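You operate a simulated robot arm through the tools that you are given. There is no shell and no other tool. Be economical: measure what you need, move in short steps, check, and stop when the job is done.

You run a simulated robot arm. Do the job below in one go: nothing can be reset, and whatever is moved stays where it is left.

TASK
Start the wet beakers drying in the short oven at 80 degrees.
Fine: from the bench to the lower shelf, pushed in; door latched, and shut before the start; the dry beaker stays.

Only the result counts: the job must be done as asked and must still hold three seconds after the hand-in. Knocking over, shifting, dropping, spilling or breaking anything else fails it.

THE ROBOT
A 6-joint arm with a two-finger parallel gripper on a trunk, on a base that drives. Base frame: it is fixed to the floor where the robot stands at the start and does not move with it; the origin is under the middle of the robot, x ahead of it, y to its left, z up. Lengths are in mm, angles in rad, forces in N, time in s.
With the tool pointing down near the work surface it reaches from about 180 to 840 mm from the robot's upright axis, wherever it stands. Its first joint turns from -2.897 to 2.897 rad. Places, roughly: black knob of the short oven [-200, 1200, 1500]; black latch handle of the short oven [400, 1100, 1100]; door of the short oven [-300, 1000, 1000]; lower shelf of the short oven [100, 1200, 900]; lower wire shelf in the short oven [100, 1200, 900]; power switch of the short oven [100, 1200, 1400]; short oven [100, 1600, 800]; silver knob of the short oven [200, 1200, 1500]. Payload 3.91 kg.
Tool frame: the origin (TCP) lies between the finger pads and is the grasp point; the fingertips stand 30 mm ahead of it; z points along the fingers, y is the line along which they close. The gripper opens to 110 mm. The fingers are 20 mm wide and 10 mm thick; the gripper's body (48 by 112 mm) begins 55 mm behind the TCP.
Orientation is told as [roll, pitch, yaw] about the base's x, y, z axes, in that order, counted from this pose: with the fingers straight down and closing along the base's y, the tool's x points along the base's -x, its y along +y and its z along -z.

THE INTERFACE
- The arm moves only by the tool move_arm. Its argument "targets" is a list of rows, each a list of 6 numbers: the shift along the tool's x, y, z in units of 40 mm (1.0 is 40 mm), then the turn, a rotation vector about the tool's x, y, z in units of 5 degrees (1.0 is 5 degrees). In form: [[tx, ty, tz, wx, wy, wz], ...]. A call has 1 to 8 rows; each row shifts and turns the commanded pose from where the row before left it, along the tool's axes as they then stand. "claw" is the gripper command, from -1 (fully open) to 1 (shut), values between in proportion, set as the call begins (left out, the last holds). A call with a number of a shift or a turn outside -1 to 1 is refused whole. Rows are played at 5 a second. More than 50 mm and 0.15 rad between two rows, or a gripper value outside its range, and nothing of the call is played. A pose out of reach is approached as far as the arm can. The call stops where the force on the tool passes 90 N (or 10 N more than at its start, if that is more) or the arm is blocked; 0.2 s more then pass. Each finger travels about 108 mm/s and halts on what it meets, pressing with about 21 N; the grip force reading is that of the motor and also rises with nothing between the fingers. The clock runs only during rows and for 0.2 s after the last one: add rows that do not move to give the fingers time. The reply holds the time, the measured pose of the TCP, the force on the tool along the base axes, the opening and the grip force, in the units named above and with some noise, with the torque about the TCP (base axes, N m) and any sound that the robot's microphone picked up.
- Cameras (640 x 400 px; columns grow to the right, rows downward): "scene" is now at [-104, 69.9, 1548.3]; the picture's right is [0.75, -0.66, 0.00], its down [-0.40, -0.45, -0.80] and it looks along [0.53, 0.60, -0.60] (base axes); focal length 214 px, centre (320, 200). "wrist" rides on the gripper at [77, 7, -114] in the tool frame; the picture's right is [-0.09, 1.00, 0.00], its down [-0.80, -0.07, -0.59] and it looks along [-0.59, -0.05, 0.80] (tool axes); focal length 270 px, centre (320, 200). There is no depth. A picture from a camera that has moved, and an enlarged one, comes with that camera's place and axes in the base frame and with its lens. The place of the scene camera against the robot may be out by one fixed shift of up to 25 mm in any direction.
- snapshot(camera): a new picture of that camera. It takes no simulated time.
- raise_lower(by): slides the trunk up (or, below 0, down) by that many mm; the arm and the scene camera ride with it, the base frame stays. It gives what a move gives, with no picture.
- roll_base(legs): drives the robot by 1 to 6 legs, each [ahead, left, turn to the left] in mm, mm and rad, along the robot's own axes; the way and the turn of a leg run together, so that a leg with both is an arc; at most 1500 mm and 3.142 rad a leg. The arm and the cameras ride along, it lands a little off, and it stops where it bumps. It gives what a move gives.
- pan_tilt(pan, tilt): turns the head with the scene camera to pan (to the left, within 1.501 rad either way) and tilt (down, from -0.506 to 1.204), counted from straight ahead of the robot. It gives what a move gives.
- zoom(camera, box): a new picture of the part [left, top, right, bottom] of that camera's present view, enlarged. It takes no simulated time.
- hand_in(): hands the job in; it is judged then, once.

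Go step by step. Nothing tells you exact positions but the pictures and the camera data: compare them with the known pose of the tool, close in by small moves and look again before you grip or let go. The budget is 120 turns and 82 pictures, counting those below and the enlarged ones. Unless the task says otherwise, let go and move clear before handing in, and close with one line.

The tools are called after "Request:" as name(argument=value, ...) on one line, values as JSON. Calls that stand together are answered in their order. move_arm: Moves the arm, as the interface text tells. Its arguments: {"type":"object","properties":{"targets":{"type":"array"},"claw":{"type":"number"}},"required":["targets"]} The other tools are called the same way: raise_lower (by) slides the trunk up or down; roll_base (legs) drives the base; pan_tilt (pan, tilt) turns the head that bears the scene camera; snapshot (camera) takes a picture; zoom (camera, box) takes an enlarged picture of a part of a camera's view; hand_in () hands the job in.

At the start:

```text
time_s: 0.0
ee_pos: [156.9, 409.6, 999.9]
ee_rot: [-0.001, 0.002, -0.001]
force: [0.5, 1.0, 0.0]
moment: [0.02, 0.02, 0.0]
finger_gap: 110.1
finger_force: 0.1
trunk travel left (down, up): [-475.0, 65.0]
robot x, y, heading: [-2.1, 0.5, -0.001]
head pan, tilt: [0.846, 0.641]
```

scene: 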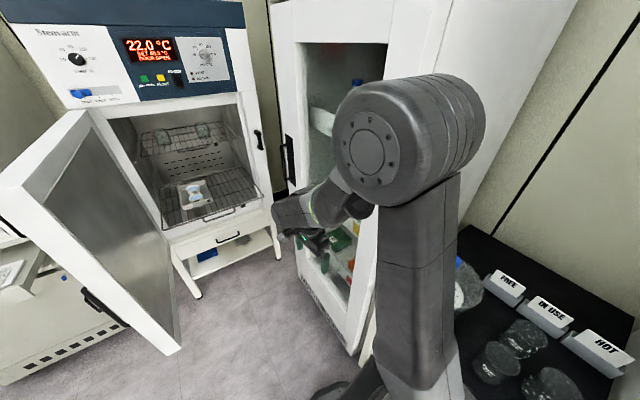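
wrist: 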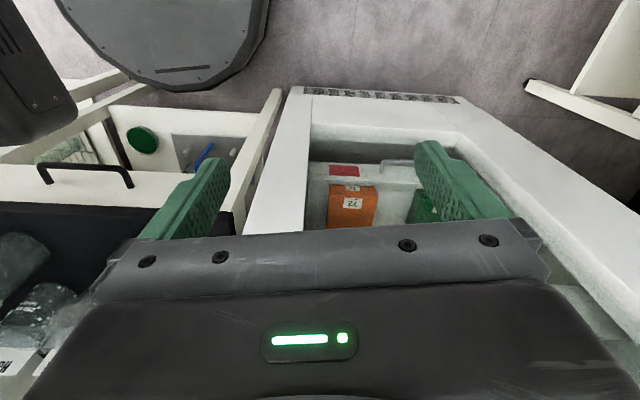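

I see the short oven ahead-left with its door open, and a dark bench to the right with beakers and labels. I'll look closer at both the oven panel and the bench.

Request:
zoom(camera="scene", box=[0, 0, 280, 175])

Request:
pan_tilt(pan=0.0, tilt=0.7)

Request:
snapshot(camera="scene")

```text
2.29 times, centred on (140, 88) of scene
camera zoom: at [-104.0, 69.9, 1548.3], right [0.75, -0.66, 0.0], down [-0.4, -0.45, -0.8], along [0.53, 0.6, -0.6], focal length 490 px, centre (731, 457)
```

zoom: 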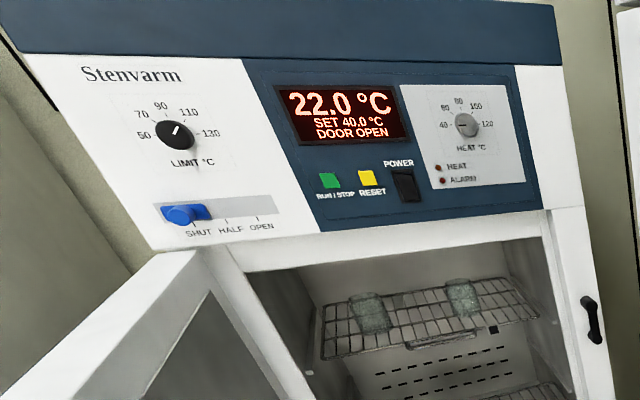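

```text
time_s: 1.2
ee_pos: [156.6, 409.8, 999.9]
ee_rot: [-0.001, 0.0, -0.001]
force: [0.1, -0.9, -0.2]
moment: [-0.05, 0.03, 0.0]
finger_gap: 110.2
finger_force: 0.0
trunk travel left (down, up): [-475.0, 65.0]
robot x, y, heading: [3.1, 1.5, -0.002]
head pan, tilt: [0.0, 0.7]
```

```text
78 pictures are left
camera scene: at [-76.8, 4.8, 1543.2], right [0.0, -1.0, 0.0], down [-0.64, 0.0, -0.77], along [0.77, 0.0, -0.64], focal length 214 px, centre (320, 200)
```

scene: 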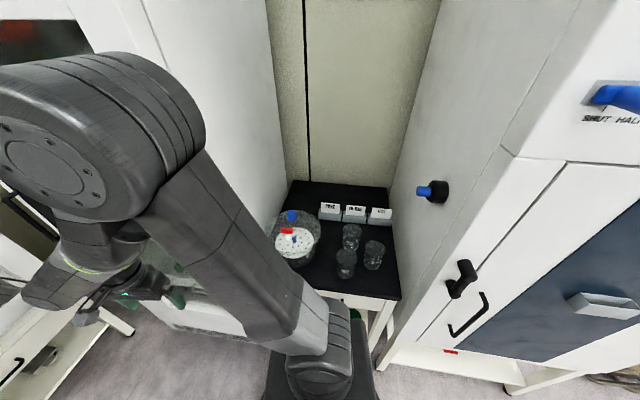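

Three beakers on the bench in front of name cards, plus a desiccator. I'll zoom on them and the oven interior.

Request:
zoom(camera="scene", box=[260, 180, 420, 280])

Request:
zoom(camera="scene", box=[325, 215, 397, 285])

Request:
pan_tilt(pan=1.3, tilt=0.5)

Request:
snapshot(camera="scene")

```text
4.00 times, centred on (340, 230) of scene
camera zoom: at [-76.8, 4.8, 1543.2], right [0.0, -1.0, 0.0], down [-0.64, 0.0, -0.77], along [0.77, 0.0, -0.64], focal length 858 px, centre (240, 80)
```

zoom: 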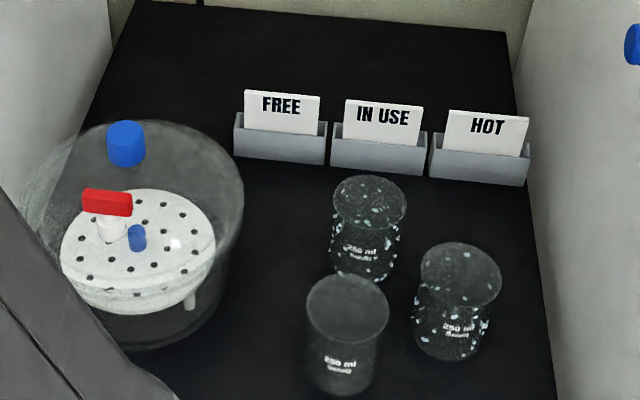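

```text
5.71 times, centred on (361, 250) of scene
camera zoom: at [-76.8, 4.8, 1543.2], right [0.0, -1.0, 0.0], down [-0.64, 0.0, -0.77], along [0.77, 0.0, -0.64], focal length 1226 px, centre (86, -86)
```

zoom: 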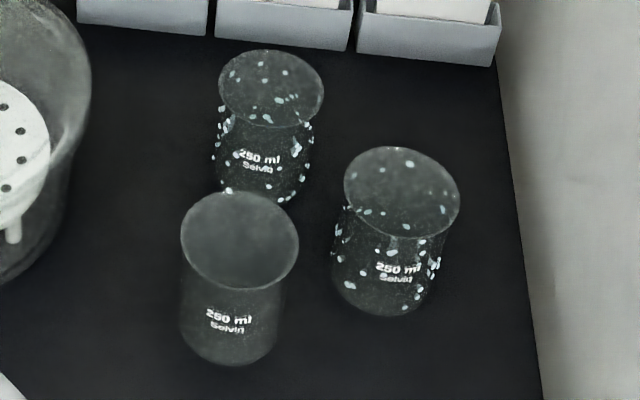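

```text
time_s: 2.6
ee_pos: [156.4, 409.4, 1000.0]
ee_rot: [-0.001, 0.001, -0.001]
force: [-0.2, -0.2, 0.3]
moment: [0.01, 0.04, 0.0]
finger_gap: 110.2
finger_force: 0.0
trunk travel left (down, up): [-475.0, 65.0]
robot x, y, heading: [-2.7, -0.3, 0.002]
head pan, tilt: [1.3, 0.499]
```

```text
75 pictures are left
camera scene: at [-137.4, 92.4, 1560.9], right [0.96, -0.27, 0.0], down [-0.13, -0.46, -0.88], along [0.24, 0.85, -0.48], focal length 214 px, centre (320, 200)
```

scene: 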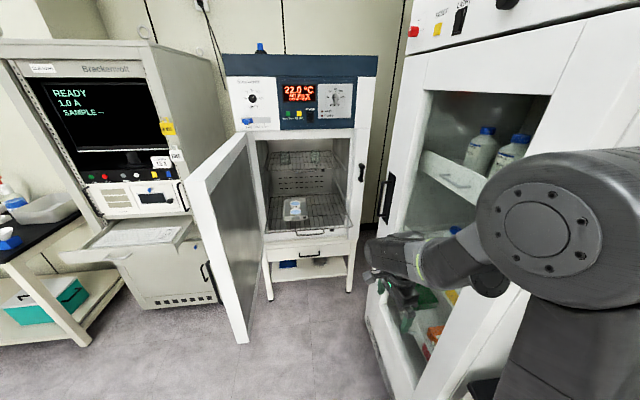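

The two beakers with droplets are the wet ones (far one and right one); the near clear one is dry. Now the oven's panel and lower shelf.

Request:
zoom(camera="scene", box=[215, 60, 375, 160])

Request:
zoom(camera="scene", box=[240, 135, 384, 275])

Request:
zoom(camera="scene", box=[225, 75, 297, 130])

Request:
zoom(camera="scene", box=[300, 75, 372, 130])

```text
4.00 times, centred on (295, 110) of scene
camera zoom: at [-137.4, 92.4, 1560.9], right [0.96, -0.27, 0.0], down [-0.13, -0.46, -0.88], along [0.24, 0.85, -0.48], focal length 858 px, centre (420, 560)
```

zoom: 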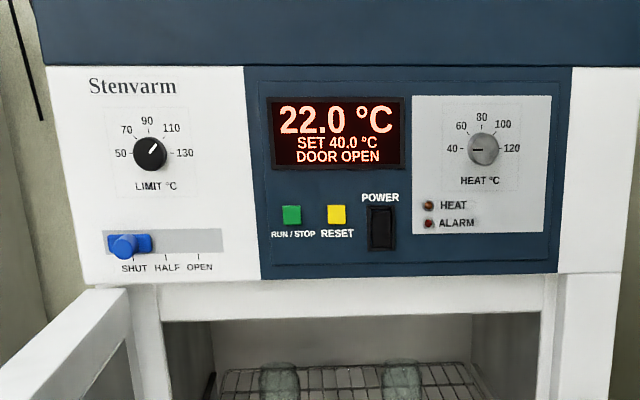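

```text
2.86 times, centred on (312, 205) of scene
camera zoom: at [-137.4, 92.4, 1560.9], right [0.96, -0.27, 0.0], down [-0.13, -0.46, -0.88], along [0.24, 0.85, -0.48], focal length 613 px, centre (343, 186)
```

zoom: 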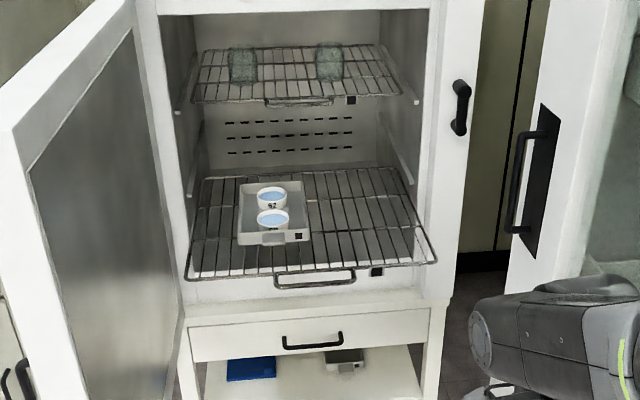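

```text
7.27 times, centred on (261, 102) of scene
camera zoom: at [-137.4, 92.4, 1560.9], right [0.96, -0.27, 0.0], down [-0.13, -0.46, -0.88], along [0.24, 0.85, -0.48], focal length 1560 px, centre (749, 909)
```

zoom: 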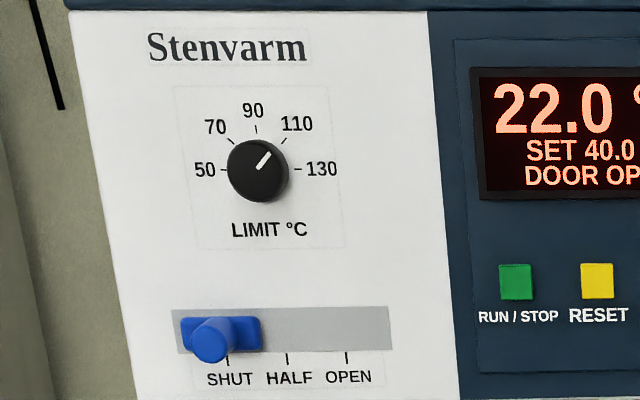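

```text
7.27 times, centred on (336, 102) of scene
camera zoom: at [-137.4, 92.4, 1560.9], right [0.96, -0.27, 0.0], down [-0.13, -0.46, -0.88], along [0.24, 0.85, -0.48], focal length 1560 px, centre (204, 909)
```

zoom: 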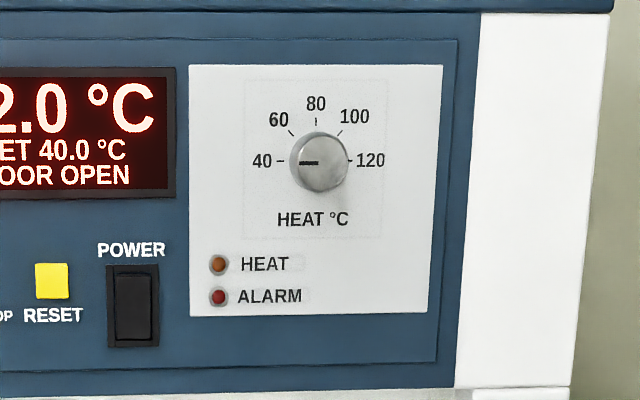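

The lower shelf is pulled out toward me with a tray of dishes on its left half, leaving its right half free. The heat knob is at 40, the limit at 110 (fine). Next I swing the arm over toward the bench, high and close to the robot.

Request:
move_arm(targets=[[-0.2, -0.93, -0.35, 0, 0, 0], [-0.2, -0.93, -0.35, 0, 0, 0], [-0.2, -0.93, -0.35, 0, 0, 0], [-0.2, -0.93, -0.35, 0, 0, 0], [-0.2, -0.93, -0.35, 0, 0, 0], [-0.2, -0.93, -0.35, 0, 0, 0], [-0.2, -0.93, -0.35, 0, 0, 0], [-0.2, -0.93, -0.35, 0, 0, 0]], claw=-1)

Request:
move_arm(targets=[[-0.4, -0.9, 0, 0, 0, 0], [-0.4, -0.9, 0, 0, 0, 0], [-0.4, -0.9, 0, 0, 0, 0], [-0.4, -0.9, 0, 0, 0, 0], [-0.4, -0.9, 0, 0, 0, 0]])

Request:
snapshot(camera="wrist")

```text
time_s: 4.4
ee_pos: [222.5, 108.9, 1111.7]
ee_rot: [0.0, 0.002, 0.0]
force: [-0.2, -0.3, 0.4]
moment: [0.02, 0.01, -0.01]
finger_gap: 110.0
finger_force: 0.1
trunk travel left (down, up): [-475.0, 65.0]
robot x, y, heading: [1.4, -0.3, -0.005]
head pan, tilt: [1.3, 0.499]
```

```text
time_s: 5.6
ee_pos: [302.1, -69.8, 1113.4]
ee_rot: [0.003, 0.002, 0.001]
force: [-0.9, 0.2, -0.1]
moment: [0.03, 0.0, 0.01]
finger_gap: 110.0
finger_force: 0.1
trunk travel left (down, up): [-475.0, 65.0]
robot x, y, heading: [0.2, -1.5, -0.002]
head pan, tilt: [1.3, 0.499]
```

```text
70 pictures are left
camera wrist: at [224.0, -63.9, 1226.8], right [0.09, 1.0, 0.0], down [0.8, -0.07, 0.59], along [0.59, -0.05, -0.81], focal length 270 px, centre (320, 200)
```

wrist: 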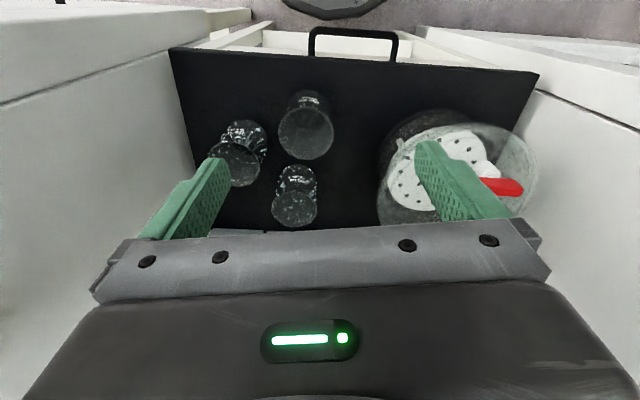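

From the wrist view the wet far beaker A is at about (460,-122), wet B at about (390,-195). I'll move above A with margin and look again to fix its height.

Request:
move_arm(targets=[[-0.75, -0.26, 0.4, 0, 0, 0], [-0.75, -0.26, 0.4, 0, 0, 0], [-0.75, -0.26, 0.4, 0, 0, 0], [-0.75, -0.26, 0.4, 0, 0, 0], [-0.75, -0.26, 0.4, 0, 0, 0]])

Request:
snapshot(camera="wrist")

```text
time_s: 6.8
ee_pos: [450.4, -121.8, 1031.4]
ee_rot: [0.0, 0.001, 0.0]
force: [-0.6, 0.5, 0.3]
moment: [0.02, 0.0, 0.03]
finger_gap: 110.0
finger_force: 0.0
trunk travel left (down, up): [-475.0, 65.0]
robot x, y, heading: [1.8, 2.0, -0.002]
head pan, tilt: [1.3, 0.499]
```

```text
69 pictures are left
camera wrist: at [373.6, -114.0, 1145.8], right [0.09, 1.0, 0.0], down [0.8, -0.07, 0.59], along [0.59, -0.05, -0.8], focal length 270 px, centre (320, 200)
```

wrist: 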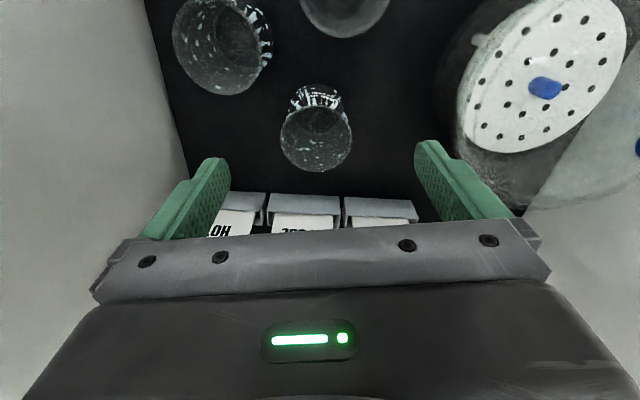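

Triangulating gives A's rim centre at about (491,-129,878), rim about 77 mm wide. I move over it, descend to just above, and check.

Request:
move_arm(targets=[[-0.52, -0.09, 0, 0, 0, 0], [-0.5, -0.09, 0, 0, 0, 0], [0, 0, 0.8, 0, 0, 0], [0, 0, 0.8, 0, 0, 0], [0, 0, 0.8, 0, 0, 0]])

Request:
snapshot(camera="wrist")

```text
time_s: 8.0
ee_pos: [492.2, -127.5, 936.2]
ee_rot: [0.0, 0.0, 0.0]
force: [0.5, -0.2, 0.2]
moment: [-0.02, 0.02, -0.04]
finger_gap: 109.9
finger_force: 0.1
trunk travel left (down, up): [-475.0, 65.0]
robot x, y, heading: [0.3, 1.5, -0.002]
head pan, tilt: [1.3, 0.499]
```

```text
68 pictures are left
camera wrist: at [414.9, -121.1, 1049.0], right [0.09, 1.0, 0.0], down [0.8, -0.07, 0.59], along [0.59, -0.05, -0.8], focal length 270 px, centre (320, 200)
```

wrist: 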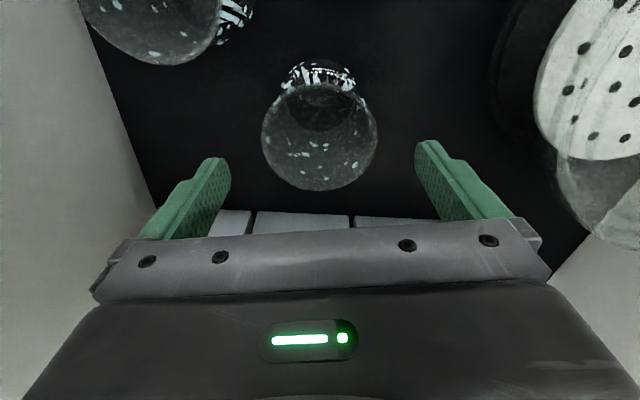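

Centred on A. Descend to z≈848 and close.

Request:
move_arm(targets=[[0.05, 0, 0.73, 0, 0, 0], [0, 0, 0.73, 0, 0, 0], [0, 0, 0.73, 0, 0, 0]])

Request:
move_arm(targets=[[0, 0, 0, 0, 0, 0], [0, 0, 0, 0, 0, 0], [0, 0, 0, 0, 0, 0], [0, 0, 0, 0, 0, 0]], claw=1)

Request:
snapshot(camera="wrist")

```text
time_s: 8.8
ee_pos: [488.5, -128.7, 846.3]
ee_rot: [0.0, 0.0, -0.001]
force: [-0.8, 0.5, 0.2]
moment: [-0.01, -0.02, -0.02]
finger_gap: 109.9
finger_force: 0.2
trunk travel left (down, up): [-475.0, 65.0]
robot x, y, heading: [1.6, 3.0, -0.003]
head pan, tilt: [1.3, 0.499]
```

```text
time_s: 9.8
ee_pos: [489.5, -128.1, 846.5]
ee_rot: [-0.001, -0.001, -0.001]
force: [-0.2, -0.5, 0.1]
moment: [-0.03, -0.02, -0.01]
finger_gap: 65.1
finger_force: 21.1
trunk travel left (down, up): [-475.0, 65.0]
robot x, y, heading: [-2.4, 1.4, 0.001]
head pan, tilt: [1.3, 0.499]
```

```text
67 pictures are left
camera wrist: at [411.2, -121.7, 960.2], right [0.09, 1.0, 0.0], down [0.8, -0.07, 0.59], along [0.59, -0.05, -0.8], focal length 270 px, centre (320, 200)
```

wrist: 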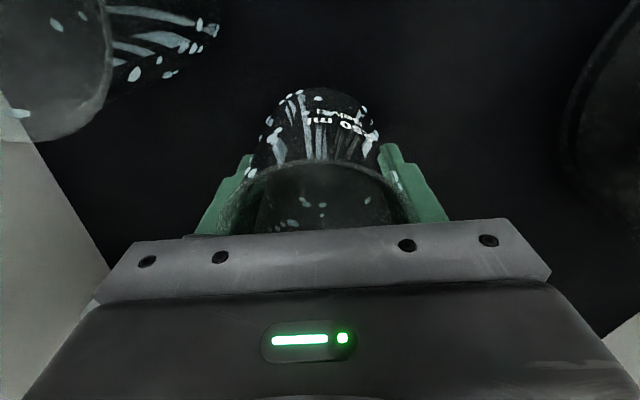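

A is held (gap 65 mm). Lift it straight up above the desiccator, then retract toward the robot.

Request:
move_arm(targets=[[0, 0, -0.3, 0, 0, 0], [0, 0, -1, 0, 0, 0], [0, 0, -1, 0, 0, 0], [0, 0, -1, 0, 0, 0], [0, 0, -1, 0, 0, 0], [0, 0, -1, 0, 0, 0], [0, 0, -1, 0, 0, 0]])

Request:
move_arm(targets=[[0.95, 0.2, 0, 0, 0, 0], [0.95, 0.2, 0, 0, 0, 0], [0.95, 0.2, 0, 0, 0, 0], [0.95, 0.2, 0, 0, 0, 0], [0.95, 0.2, 0, 0, 0, 0], [0.95, 0.2, 0, 0, 0, 0]])

Request:
snapshot(camera="wrist")

```text
time_s: 11.4
ee_pos: [493.7, -128.7, 1100.6]
ee_rot: [0.0, -0.001, 0.001]
force: [0.0, 0.0, -1.1]
moment: [-0.01, -0.02, 0.0]
finger_gap: 65.0
finger_force: 20.9
trunk travel left (down, up): [-475.0, 65.0]
robot x, y, heading: [0.5, -1.9, -0.002]
head pan, tilt: [1.3, 0.499]
```

```text
time_s: 12.8
ee_pos: [261.7, -83.1, 1088.2]
ee_rot: [0.003, 0.049, -0.007]
force: [0.5, 0.6, -1.9]
moment: [-0.02, 0.04, 0.0]
finger_gap: 64.9
finger_force: 21.3
trunk travel left (down, up): [-475.0, 65.0]
robot x, y, heading: [-0.9, -1.3, 0.003]
head pan, tilt: [1.3, 0.499]
```

```text
66 pictures are left
camera wrist: at [190.0, -75.7, 1206.0], right [0.1, 1.0, 0.0], down [0.83, -0.08, 0.55], along [0.55, -0.05, -0.83], focal length 270 px, centre (320, 200)
```

wrist: 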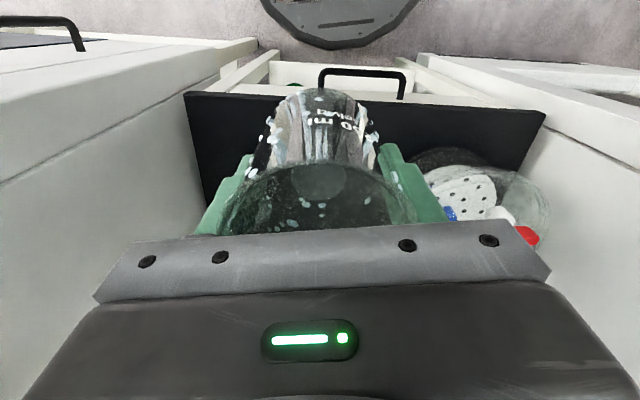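

Beaker held; now drive left 400 mm to bring the oven shelf in reach.

Request:
roll_base(legs=[[0, 400, 0]])

Request:
snapshot(camera="scene")

```text
time_s: 15.3
ee_pos: [262.1, 320.4, 1092.5]
ee_rot: [0.002, 0.036, -0.002]
force: [0.3, -0.2, -1.0]
moment: [-0.01, -0.02, 0.01]
finger_gap: 64.9
finger_force: 21.0
trunk travel left (down, up): [-475.0, 65.0]
robot x, y, heading: [-0.8, 404.1, 0.002]
head pan, tilt: [1.3, 0.499]
```

```text
65 pictures are left
camera scene: at [-141.3, 495.4, 1563.7], right [0.97, -0.23, 0.0], down [-0.1, -0.44, -0.89], along [0.2, 0.87, -0.45], focal length 214 px, centre (320, 200)
```

scene: 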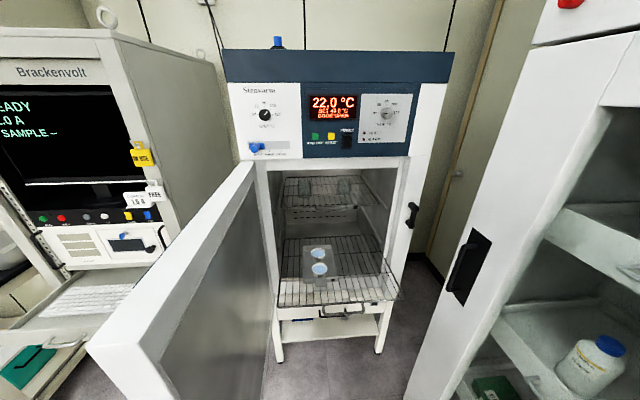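

I locate the shelf front edge at about y≈1000, z≈881, tray over x -73..100, y>1100; free spots at right. Swing the arm left toward the shelf, staying high.

Request:
move_arm(targets=[[0.1, 1, 0, 0, 0, 0], [0.1, 1, 0, 0, 0, 0], [0.1, 1, 0, 0, 0, 0], [0.05, 1, 0, 0, 0, 0], [0.05, 1, 0, 0, 0, 0], [0.05, 1, 0, 0, 0, 0], [0.05, 1, 0, 0, 0, 0], [0.05, 1, 0, 0, 0, 0]])

Request:
move_arm(targets=[[0, 1, 0, 0, 0, 0], [0, 1, 0, 0, 0, 0], [0, 1, 0, 0, 0, 0], [0, 1, 0, 0, 0, 0], [0, 1, 0, 0, 0, 0], [0, 1, 0, 0, 0, 0]])

Request:
snapshot(camera="wrist")

Request:
snapshot(camera="scene")

```text
time_s: 17.1
ee_pos: [240.5, 638.8, 1092.2]
ee_rot: [0.001, 0.037, -0.004]
force: [0.5, -0.4, -0.7]
moment: [-0.01, -0.01, -0.01]
finger_gap: 64.9
finger_force: 21.0
trunk travel left (down, up): [-475.0, 65.0]
robot x, y, heading: [-3.7, 400.4, 0.007]
head pan, tilt: [1.3, 0.499]
```

```text
time_s: 18.5
ee_pos: [242.3, 881.9, 1094.4]
ee_rot: [0.002, 0.035, -0.003]
force: [0.0, -0.1, -1.5]
moment: [0.0, -0.01, 0.01]
finger_gap: 64.9
finger_force: 20.8
trunk travel left (down, up): [-475.0, 65.0]
robot x, y, heading: [-2.1, 401.4, 0.002]
head pan, tilt: [1.3, 0.499]
```

```text
64 pictures are left
camera wrist: at [169.0, 888.9, 1210.1], right [0.09, 1.0, 0.0], down [0.82, -0.07, 0.56], along [0.56, -0.05, -0.83], focal length 270 px, centre (320, 200)
```

wrist: 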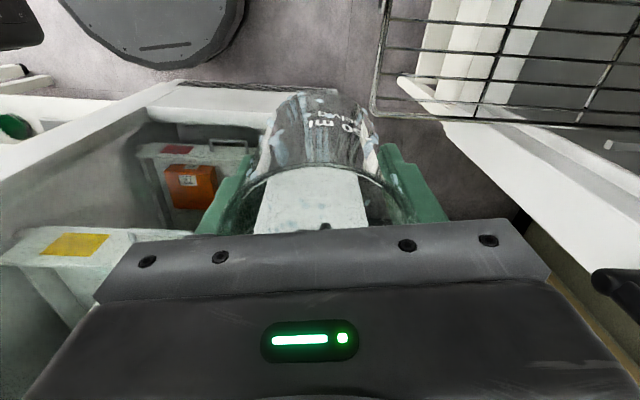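

```text
63 pictures are left
camera scene: at [-138.0, 494.6, 1560.8], right [0.96, -0.26, 0.0], down [-0.13, -0.46, -0.88], along [0.23, 0.85, -0.48], focal length 214 px, centre (320, 200)
```

scene: 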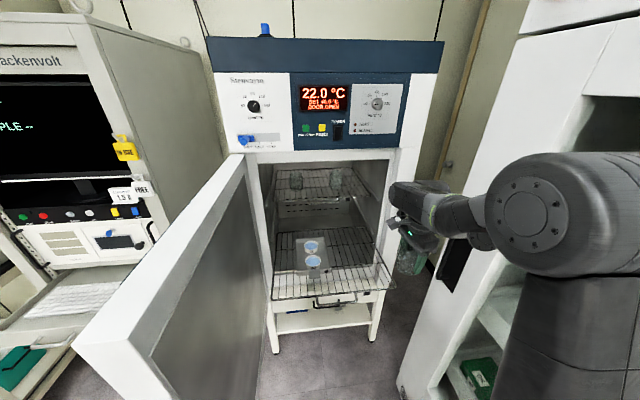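

The oven is yawed slightly (about -0.13 rad); the shelf's front-right corner is near (268,944,881). I level the tool, move over the free front-right spot, and look again.

Request:
move_arm(targets=[[0.11, 0.9, 0, 0, -0.4, 0], [0.11, 0.9, 0, 0, 0, 0], [0.11, 0.9, 0.3, 0, 0, 0], [0.11, 0.9, 0.3, 0, 0, 0], [0, 0, 0.5, 0, 0, 0]])

Request:
snapshot(camera="wrist")

Request:
zoom(camera="scene", box=[240, 150, 480, 300])

```text
time_s: 19.7
ee_pos: [223.4, 1025.5, 1052.9]
ee_rot: [0.004, 0.003, -0.005]
force: [-1.0, -0.1, -0.2]
moment: [0.0, 0.03, 0.01]
finger_gap: 65.1
finger_force: 21.0
trunk travel left (down, up): [-475.0, 65.0]
robot x, y, heading: [0.7, 401.6, 0.007]
head pan, tilt: [1.3, 0.499]
```

```text
62 pictures are left
camera wrist: at [146.1, 1031.1, 1166.5], right [0.09, 1.0, 0.0], down [0.8, -0.08, 0.59], along [0.59, -0.05, -0.8], focal length 270 px, centre (320, 200)
```

wrist: 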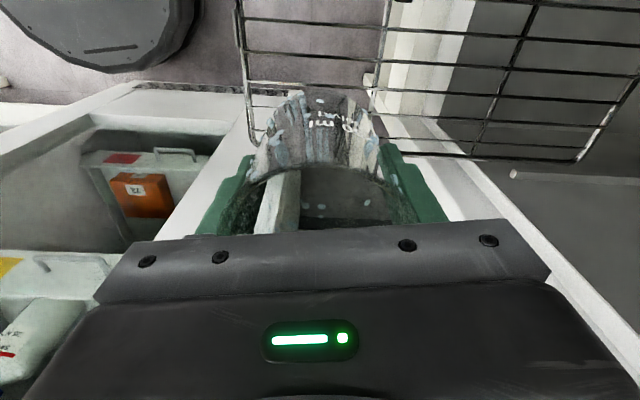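

```text
2.67 times, centred on (360, 225) of scene
camera zoom: at [-138.1, 493.8, 1560.9], right [0.96, -0.26, 0.0], down [-0.13, -0.46, -0.88], along [0.23, 0.85, -0.48], focal length 572 px, centre (213, 133)
```

zoom: 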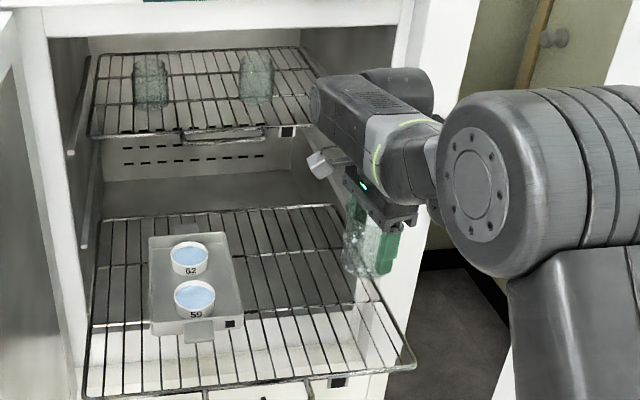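

Corner confirmed at (267,944,878). Lower A toward the shelf, gently near contact.

Request:
move_arm(targets=[[0, 0, 0.75, 0, 0, 0], [0, 0, 0.75, 0, 0, 0], [0, 0, 0.6, 0, 0, 0]])

Request:
move_arm(targets=[[0, 0, 0.15, 0, 0, 0], [0, 0, 0.12, 0, 0, 0]])

Request:
zoom(camera="scene", box=[300, 190, 420, 310])

```text
time_s: 20.5
ee_pos: [222.9, 1025.5, 966.4]
ee_rot: [0.003, 0.003, -0.005]
force: [-0.4, -0.2, -0.4]
moment: [0.0, 0.01, 0.01]
finger_gap: 64.9
finger_force: 21.3
trunk travel left (down, up): [-475.0, 65.0]
robot x, y, heading: [-1.8, 403.9, 0.003]
head pan, tilt: [1.3, 0.499]
```

```text
time_s: 21.1
ee_pos: [224.1, 1025.8, 954.5]
ee_rot: [0.002, 0.002, -0.005]
force: [-0.1, 0.0, -0.2]
moment: [0.03, -0.01, 0.01]
finger_gap: 64.9
finger_force: 21.3
trunk travel left (down, up): [-475.0, 65.0]
robot x, y, heading: [-0.3, 401.5, 0.005]
head pan, tilt: [1.3, 0.499]
```

```text
3.33 times, centred on (360, 250) of scene
camera zoom: at [-138.1, 493.9, 1560.9], right [0.96, -0.26, 0.0], down [-0.13, -0.46, -0.88], along [0.23, 0.85, -0.48], focal length 715 px, centre (187, 33)
```

zoom: 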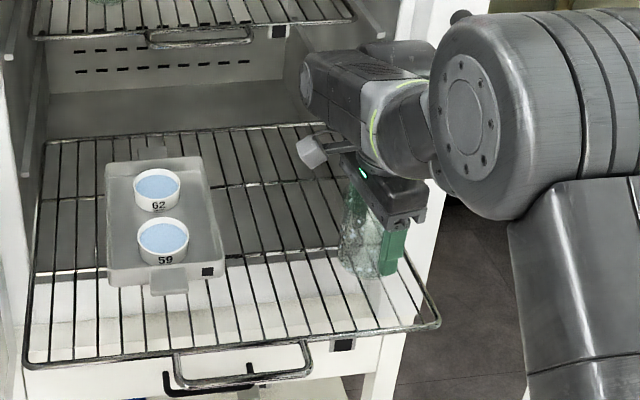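

Not yet in contact. Continue in 3 mm steps.

Request:
move_arm(targets=[[0, 0, 0.08, 0, 0, 0]])

Request:
move_arm(targets=[[0, 0, 0.08, 0, 0, 0]])

Request:
move_arm(targets=[[0, 0, 0.07, 0, 0, 0]])

```text
time_s: 21.5
ee_pos: [224.6, 1026.3, 950.5]
ee_rot: [0.001, 0.003, -0.004]
force: [0.7, 0.3, -1.6]
moment: [0.0, 0.02, 0.03]
finger_gap: 64.7
finger_force: 20.2
trunk travel left (down, up): [-475.0, 65.0]
robot x, y, heading: [1.7, 402.8, 0.001]
head pan, tilt: [1.3, 0.499]
```

```text
time_s: 21.9
ee_pos: [225.0, 1024.5, 947.4]
ee_rot: [0.004, 0.003, -0.002]
force: [0.1, 0.0, -1.0]
moment: [0.02, 0.01, 0.02]
finger_gap: 64.8
finger_force: 21.0
trunk travel left (down, up): [-475.0, 65.0]
robot x, y, heading: [-0.1, 401.5, 0.0]
head pan, tilt: [1.3, 0.499]
```

```text
time_s: 22.3
ee_pos: [224.7, 1025.2, 946.8]
ee_rot: [0.003, 0.003, -0.004]
force: [0.1, -0.7, -1.0]
moment: [-0.04, 0.0, -0.02]
finger_gap: 64.7
finger_force: 21.3
trunk travel left (down, up): [-475.0, 65.0]
robot x, y, heading: [-1.7, 398.8, 0.003]
head pan, tilt: [1.3, 0.499]
```

Request:
move_arm(targets=[[0, 0, 0.06, 0, 0, 0]])

Request:
move_arm(targets=[[0, 0, 0.06, 0, 0, 0]])

Request:
snapshot(camera="wrist")

```text
time_s: 22.7
ee_pos: [224.7, 1026.3, 943.4]
ee_rot: [0.005, 0.002, -0.002]
force: [0.1, 0.9, -0.3]
moment: [0.03, -0.03, -0.01]
finger_gap: 64.7
finger_force: 20.7
trunk travel left (down, up): [-475.0, 65.0]
robot x, y, heading: [-0.5, 401.4, 0.005]
head pan, tilt: [1.3, 0.499]
```

```text
time_s: 23.1
ee_pos: [225.6, 1024.2, 941.0]
ee_rot: [0.001, 0.002, -0.003]
force: [-0.6, -0.4, -1.4]
moment: [-0.02, 0.02, 0.02]
finger_gap: 64.5
finger_force: 21.1
trunk travel left (down, up): [-475.0, 65.0]
robot x, y, heading: [1.1, 398.3, 0.004]
head pan, tilt: [1.3, 0.499]
```

```text
59 pictures are left
camera wrist: at [147.2, 1031.2, 1055.3], right [0.09, 1.0, 0.0], down [0.8, -0.07, 0.59], along [0.59, -0.05, -0.8], focal length 270 px, centre (320, 200)
```

wrist: 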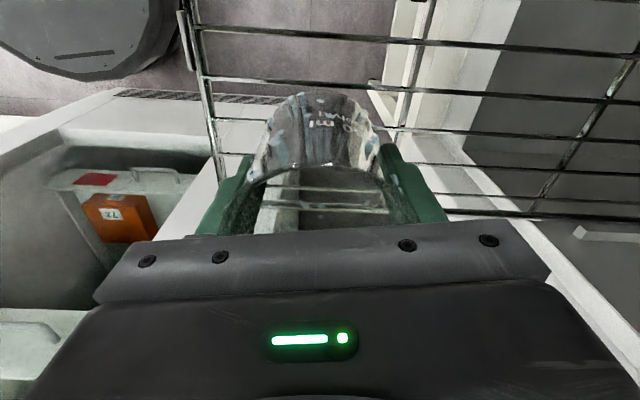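

Request:
move_arm(targets=[[0, 0, 0.06, 0, 0, 0]])

Request:
move_arm(targets=[[0, 0, 0.06, 0, 0, 0]])

Request:
zoom(camera="scene", box=[350, 220, 410, 270])

```text
time_s: 23.5
ee_pos: [224.7, 1024.2, 939.1]
ee_rot: [0.001, 0.002, -0.003]
force: [0.5, -1.2, -0.8]
moment: [0.0, 0.0, 0.01]
finger_gap: 64.8
finger_force: 21.3
trunk travel left (down, up): [-475.0, 65.0]
robot x, y, heading: [-0.1, 401.4, 0.0]
head pan, tilt: [1.3, 0.499]
```

```text
time_s: 23.9
ee_pos: [223.4, 1025.2, 937.6]
ee_rot: [0.002, 0.005, -0.003]
force: [0.0, 0.8, -1.2]
moment: [0.0, 0.01, 0.01]
finger_gap: 64.8
finger_force: 20.8
trunk travel left (down, up): [-475.0, 65.0]
robot x, y, heading: [-0.8, 404.0, -0.001]
head pan, tilt: [1.3, 0.499]
```

```text
8.00 times, centred on (380, 245) of scene
camera zoom: at [-138.1, 493.7, 1560.9], right [0.96, -0.26, 0.0], down [-0.13, -0.46, -0.88], along [0.23, 0.85, -0.48], focal length 1716 px, centre (-160, -160)
```

zoom: 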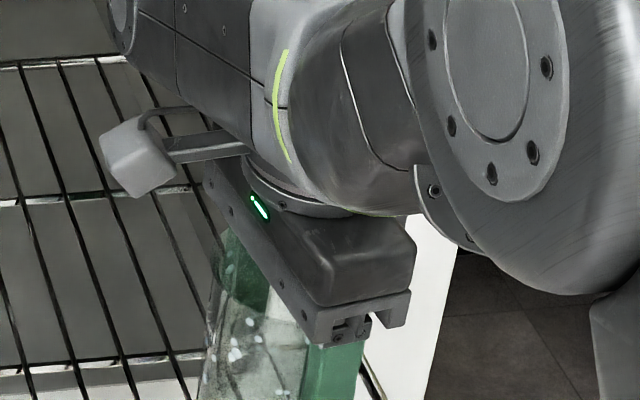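

Request:
zoom(camera="scene", box=[335, 250, 415, 300])

```text
8.00 times, centred on (375, 275) of scene
camera zoom: at [-138.1, 493.7, 1560.9], right [0.96, -0.26, 0.0], down [-0.13, -0.46, -0.88], along [0.23, 0.85, -0.48], focal length 1716 px, centre (-120, -400)
```

zoom: 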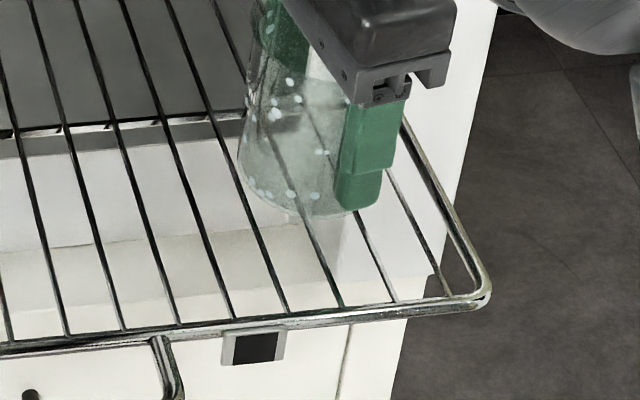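

Beaker bottom still seems about 10 mm above the wires. Continue down slowly.

Request:
move_arm(targets=[[0, 0, 0.1, 0, 0, 0]])

Request:
move_arm(targets=[[0, 0, 0.08, 0, 0, 0]])

Request:
move_arm(targets=[[0, 0, 0.06, 0, 0, 0]])

```text
time_s: 24.3
ee_pos: [224.2, 1025.0, 932.7]
ee_rot: [0.001, 0.002, -0.003]
force: [-0.2, 0.1, -1.1]
moment: [0.02, 0.04, -0.01]
finger_gap: 65.0
finger_force: 20.9
trunk travel left (down, up): [-475.0, 65.0]
robot x, y, heading: [0.2, 405.7, 0.001]
head pan, tilt: [1.3, 0.499]
```

```text
time_s: 24.7
ee_pos: [224.3, 1026.8, 930.0]
ee_rot: [0.002, 0.001, -0.005]
force: [0.7, -0.1, -0.9]
moment: [0.01, -0.03, 0.02]
finger_gap: 64.8
finger_force: 20.9
trunk travel left (down, up): [-475.0, 65.0]
robot x, y, heading: [1.7, 403.2, 0.005]
head pan, tilt: [1.3, 0.499]
```

```text
time_s: 25.1
ee_pos: [223.9, 1025.1, 927.9]
ee_rot: [0.003, 0.003, -0.004]
force: [0.5, 0.0, -0.5]
moment: [-0.04, -0.02, 0.0]
finger_gap: 64.8
finger_force: 21.6
trunk travel left (down, up): [-475.0, 65.0]
robot x, y, heading: [0.2, 400.9, -0.001]
head pan, tilt: [1.3, 0.499]
```

Request:
move_arm(targets=[[0, 0, 0.05, 0, 0, 0]])

Request:
move_arm(targets=[[0, 0, 0.05, 0, 0, 0]])

Request:
zoom(camera="scene", box=[335, 250, 415, 300])

```text
time_s: 25.5
ee_pos: [224.6, 1025.3, 926.2]
ee_rot: [0.003, 0.001, -0.004]
force: [1.5, 1.2, 2.9]
moment: [-0.08, 0.03, 0.01]
finger_gap: 64.6
finger_force: 20.8
trunk travel left (down, up): [-475.0, 65.0]
robot x, y, heading: [-0.4, 401.7, 0.0]
head pan, tilt: [1.3, 0.499]
```

```text
time_s: 25.9
ee_pos: [223.9, 1025.0, 925.6]
ee_rot: [0.007, 0.001, -0.002]
force: [1.6, 2.5, 13.2]
moment: [-0.16, 0.12, 0.03]
finger_gap: 65.1
finger_force: 20.8
trunk travel left (down, up): [-475.0, 65.0]
robot x, y, heading: [-1.7, 398.8, -0.0]
head pan, tilt: [1.3, 0.499]
```

```text
8.00 times, centred on (375, 275) of scene
camera zoom: at [-138.4, 492.8, 1561.2], right [0.96, -0.26, 0.0], down [-0.13, -0.46, -0.88], along [0.23, 0.85, -0.48], focal length 1716 px, centre (-120, -400)
```

zoom: 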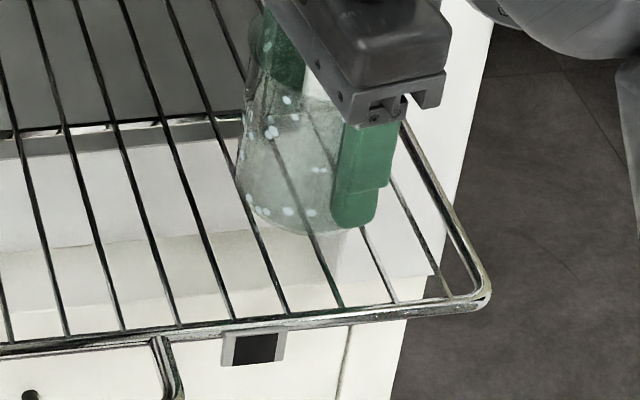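

Contact at TCP z≈926 (13 N). Ease up 1.5 mm, release, then rise straight.

Request:
move_arm(targets=[[0, 0, -0.04, 0, 0, 0]])

Request:
move_arm(targets=[[0, 0, 0, 0, 0, 0], [0, 0, 0, 0, 0, 0], [0, 0, 0, 0, 0, 0]], claw=-1)

Request:
move_arm(targets=[[0, 0, -0.5, 0, 0, 0], [0, 0, -0.8, 0, 0, 0], [0, 0, -1, 0, 0, 0], [0, 0, -1, 0, 0, 0], [0, 0, -0.8, 0, 0, 0]])

Request:
snapshot(camera="wrist")

```text
time_s: 26.3
ee_pos: [223.7, 1023.9, 924.2]
ee_rot: [0.005, 0.002, -0.003]
force: [1.8, 2.1, 6.6]
moment: [-0.12, -0.05, 0.1]
finger_gap: 64.9
finger_force: 21.1
trunk travel left (down, up): [-475.0, 65.0]
robot x, y, heading: [-0.7, 401.0, -0.003]
head pan, tilt: [1.3, 0.499]
```

```text
time_s: 27.1
ee_pos: [223.1, 1025.1, 924.1]
ee_rot: [0.001, 0.002, -0.004]
force: [0.4, 0.0, 0.0]
moment: [0.01, -0.02, 0.02]
finger_gap: 110.1
finger_force: 0.0
trunk travel left (down, up): [-475.0, 65.0]
robot x, y, heading: [-1.1, 400.4, 0.001]
head pan, tilt: [1.3, 0.499]
```

```text
time_s: 28.3
ee_pos: [224.2, 1023.2, 1087.4]
ee_rot: [0.003, 0.002, -0.004]
force: [0.0, -0.2, -0.6]
moment: [0.02, 0.01, 0.04]
finger_gap: 110.3
finger_force: 0.0
trunk travel left (down, up): [-475.0, 65.0]
robot x, y, heading: [1.1, 401.9, 0.001]
head pan, tilt: [1.3, 0.499]
```

```text
55 pictures are left
camera wrist: at [147.1, 1030.5, 1201.3], right [0.09, 1.0, 0.0], down [0.8, -0.07, 0.59], along [0.59, -0.05, -0.8], focal length 270 px, centre (320, 200)
```

wrist: 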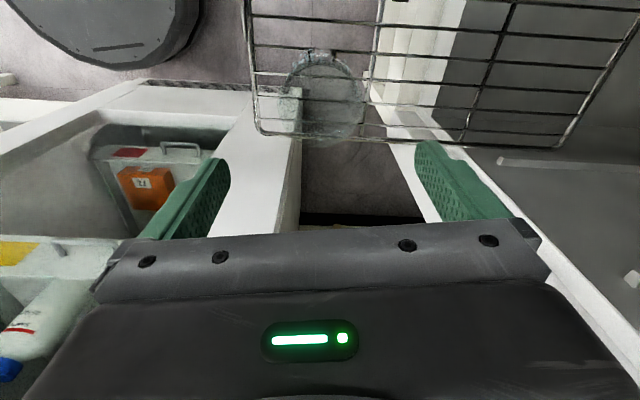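

A stands on the shelf. Retract the arm back along the same path and drive right to the bench for B.

Request:
move_arm(targets=[[-0.05, -1, 0, 0, 0, 0], [-0.05, -1, 0, 0, 0, 0], [-0.05, -1, 0, 0, 0, 0], [-0.05, -1, 0, 0, 0, 0], [-0.05, -1, 0, 0, 0, 0], [-0.05, -1, 0, 0, 0, 0], [-0.05, -1, 0, 0, 0, 0], [-0.05, -1, 0, 0, 0, 0]])

Request:
move_arm(targets=[[-0.05, -1, 0, 0, 0, 0], [-0.05, -1, 0, 0, 0, 0], [-0.05, -1, 0, 0, 0, 0], [-0.05, -1, 0, 0, 0, 0], [-0.1, -1, 0, 0, 0, 0], [-0.1, -1, 0, 0, 0, 0], [-0.1, -1, 0, 0, 0, 0], [-0.1, -1, 0, 0, 0, 0]])

Request:
roll_base(legs=[[0, -400, 0]])

Request:
snapshot(camera="wrist")

```text
time_s: 30.1
ee_pos: [240.5, 703.1, 1089.2]
ee_rot: [0.003, 0.0, -0.001]
force: [0.1, -0.5, -0.1]
moment: [-0.01, -0.01, 0.0]
finger_gap: 110.0
finger_force: 0.1
trunk travel left (down, up): [-475.0, 65.0]
robot x, y, heading: [2.3, 400.2, 0.003]
head pan, tilt: [1.3, 0.499]
```

```text
time_s: 31.9
ee_pos: [261.5, 381.6, 1083.9]
ee_rot: [0.004, 0.002, -0.004]
force: [0.3, -0.3, 0.5]
moment: [0.0, 0.02, -0.02]
finger_gap: 110.3
finger_force: 0.0
trunk travel left (down, up): [-475.0, 65.0]
robot x, y, heading: [0.5, 401.1, 0.002]
head pan, tilt: [1.3, 0.499]
```

```text
time_s: 34.4
ee_pos: [265.1, -10.2, 1083.3]
ee_rot: [0.004, 0.002, 0.0]
force: [0.3, -0.1, 0.9]
moment: [0.02, -0.01, -0.01]
finger_gap: 110.1
finger_force: 0.1
trunk travel left (down, up): [-475.0, 65.0]
robot x, y, heading: [3.1, 9.6, 0.003]
head pan, tilt: [1.3, 0.499]
```

```text
54 pictures are left
camera wrist: at [186.7, -4.6, 1198.1], right [0.09, 1.0, 0.0], down [0.8, -0.07, 0.59], along [0.59, -0.05, -0.8], focal length 270 px, centre (320, 200)
```

wrist: 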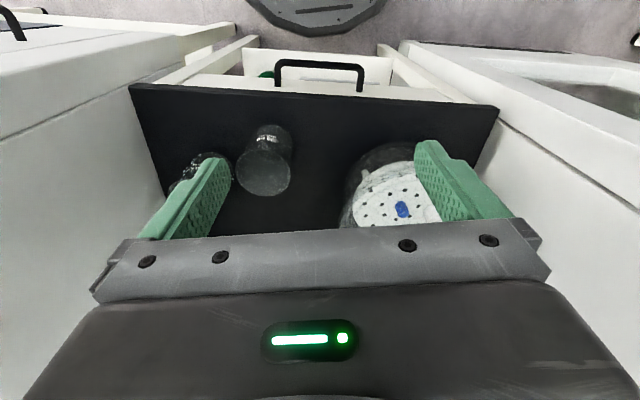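

B estimated at (396,-205) with rim ~880; dry D near (371,-93). I'll narrow the opening slightly and move above B, then check.

Request:
move_arm(targets=[[-0.47, -0.7, 0.25, 0, 0, 0], [-0.47, -0.7, 0.25, 0, 0, 0], [-0.47, -0.7, 0.25, 0, 0, 0], [-0.47, -0.7, 0.25, 0, 0, 0], [-0.47, -0.7, 0.25, 0, 0, 0], [-0.47, -0.7, 0.25, 0, 0, 0], [-0.47, -0.7, 0.25, 0, 0, 0]], claw=-0.75)

Request:
snapshot(camera="wrist")

```text
time_s: 36.0
ee_pos: [397.0, -207.6, 1013.2]
ee_rot: [0.004, 0.003, 0.001]
force: [0.4, -0.1, -0.2]
moment: [0.01, 0.01, -0.02]
finger_gap: 96.3
finger_force: 0.0
trunk travel left (down, up): [-475.0, 65.0]
robot x, y, heading: [-0.6, 8.8, 0.002]
head pan, tilt: [1.3, 0.499]
```

```text
53 pictures are left
camera wrist: at [320.5, -200.6, 1128.1], right [0.09, 1.0, 0.0], down [0.8, -0.07, 0.59], along [0.59, -0.05, -0.81], focal length 270 px, centre (320, 200)
```

wrist: 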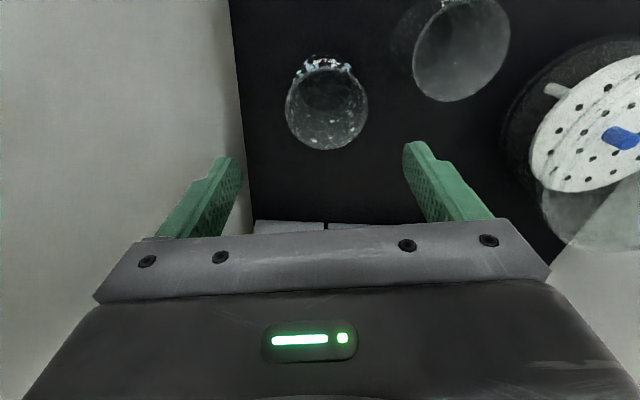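

B rim centre at (399,-202,878). Adjust and descend partway, check once.

Request:
move_arm(targets=[[-0.05, 0.14, 0, 0, 0, 0], [0, 0, 0.9, 0, 0, 0], [0, 0, 0.9, 0, 0, 0]])

Request:
snapshot(camera="wrist")

```text
time_s: 36.8
ee_pos: [400.5, -200.2, 941.4]
ee_rot: [0.003, 0.002, 0.0]
force: [0.5, 0.2, -0.1]
moment: [-0.02, 0.02, -0.02]
finger_gap: 96.4
finger_force: 0.1
trunk travel left (down, up): [-475.0, 65.0]
robot x, y, heading: [-1.3, 4.7, 0.008]
head pan, tilt: [1.3, 0.499]
```

```text
52 pictures are left
camera wrist: at [322.9, -193.7, 1055.2], right [0.09, 1.0, 0.0], down [0.8, -0.07, 0.59], along [0.59, -0.05, -0.81], focal length 270 px, centre (320, 200)
```

wrist: 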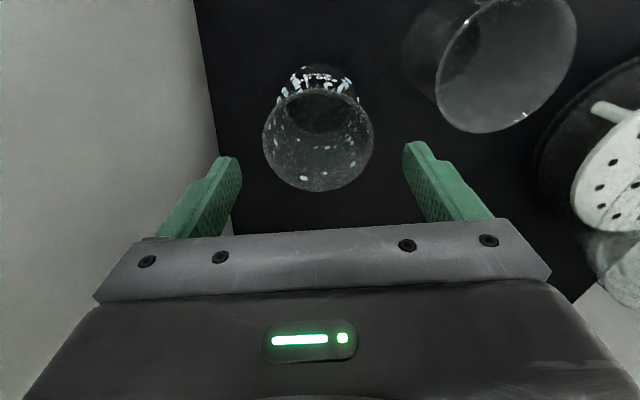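

Centred. Descend to 847 and close, then lift.

Request:
move_arm(targets=[[0, 0, 0.8, 0, 0, 0], [0, 0, 0.8, 0, 0, 0], [0, 0, 0.76, 0, 0, 0]])

Request:
move_arm(targets=[[0, 0, 0, 0, 0, 0], [0, 0, 0, 0, 0, 0], [0, 0, 0, 0, 0, 0]], claw=1)

Request:
move_arm(targets=[[0, 0, -0.3, 0, 0, 0], [0, 0, -1, 0, 0, 0], [0, 0, -1, 0, 0, 0], [0, 0, -1, 0, 0, 0], [0, 0, -1, 0, 0, 0], [0, 0, -1, 0, 0, 0], [0, 0, -0.7, 0, 0, 0]])

Request:
snapshot(camera="wrist")

```text
time_s: 37.6
ee_pos: [398.3, -200.5, 847.8]
ee_rot: [0.005, 0.002, -0.001]
force: [-0.2, 0.0, -0.5]
moment: [-0.02, -0.02, -0.03]
finger_gap: 96.2
finger_force: 0.0
trunk travel left (down, up): [-475.0, 65.0]
robot x, y, heading: [1.0, 8.2, 0.009]
head pan, tilt: [1.3, 0.499]
```

```text
time_s: 38.4
ee_pos: [397.8, -200.8, 849.1]
ee_rot: [0.004, 0.003, 0.0]
force: [-1.3, -1.0, -0.2]
moment: [-0.03, 0.0, -0.04]
finger_gap: 70.2
finger_force: 21.1
trunk travel left (down, up): [-475.0, 65.0]
robot x, y, heading: [-1.3, 8.4, 0.003]
head pan, tilt: [1.3, 0.499]
```

```text
time_s: 40.0
ee_pos: [397.7, -200.9, 1087.5]
ee_rot: [0.005, 0.003, 0.001]
force: [-1.4, 0.2, -0.4]
moment: [-0.02, -0.01, 0.0]
finger_gap: 69.9
finger_force: 20.7
trunk travel left (down, up): [-475.0, 65.0]
robot x, y, heading: [0.7, 5.8, 0.002]
head pan, tilt: [1.3, 0.499]
```

```text
51 pictures are left
camera wrist: at [320.5, -194.6, 1201.5], right [0.09, 1.0, 0.0], down [0.8, -0.07, 0.59], along [0.59, -0.05, -0.81], focal length 270 px, centre (320, 200)
```

wrist: 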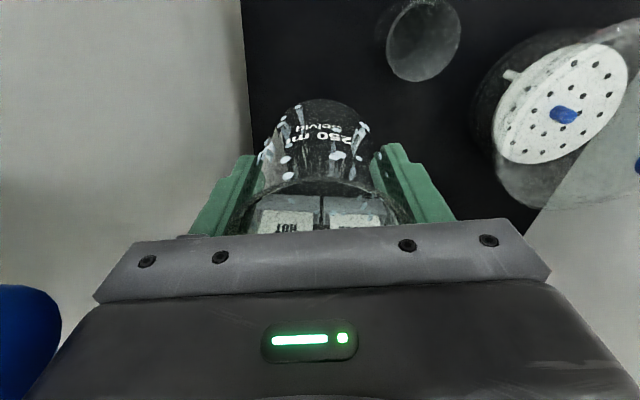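

B is held. Retract and drive left again.

Request:
move_arm(targets=[[0.47, 0.7, 0, 0, 0, 0], [0.47, 0.7, 0, 0, 0, 0], [0.47, 0.7, 0, 0, 0, 0], [0.47, 0.7, 0, 0, 0, 0], [0.47, 0.7, 0, 0, 0, 0], [0.47, 0.7, 0, 0, 0, 0], [0.47, 0.7, 0, 0, 0, 0]])

Request:
roll_base(legs=[[0, 395, 0]])

Request:
move_arm(targets=[[0.1, 1, 0, 0, 0, 0], [0.1, 1, 0, 0, 0, 0], [0.1, 1, 0, 0, 0, 0], [0.1, 1, 0, 0, 0, 0], [0.1, 1, 0, 0, 0, 0], [0.1, 1, 0, 0, 0, 0], [0.1, 1, 0, 0, 0, 0], [0.1, 1, 0, 0, 0, 0]])

```text
time_s: 41.6
ee_pos: [266.8, -5.0, 1086.5]
ee_rot: [0.004, 0.002, -0.001]
force: [-0.4, 0.4, -0.5]
moment: [0.04, -0.01, 0.03]
finger_gap: 69.7
finger_force: 21.3
trunk travel left (down, up): [-475.0, 65.0]
robot x, y, heading: [2.2, 4.1, 0.009]
head pan, tilt: [1.3, 0.499]
```

```text
time_s: 44.0
ee_pos: [264.7, 386.3, 1086.1]
ee_rot: [0.001, 0.001, -0.002]
force: [-0.1, 0.7, -1.7]
moment: [-0.01, -0.01, -0.01]
finger_gap: 69.7
finger_force: 21.4
trunk travel left (down, up): [-475.0, 65.0]
robot x, y, heading: [-1.7, 399.9, 0.006]
head pan, tilt: [1.3, 0.499]
```

```text
time_s: 45.9
ee_pos: [234.1, 709.1, 1086.2]
ee_rot: [0.001, 0.001, 0.001]
force: [0.5, 0.7, -0.9]
moment: [-0.01, 0.0, -0.03]
finger_gap: 70.2
finger_force: 21.1
trunk travel left (down, up): [-475.0, 65.0]
robot x, y, heading: [2.9, 396.2, 0.006]
head pan, tilt: [1.3, 0.499]
```

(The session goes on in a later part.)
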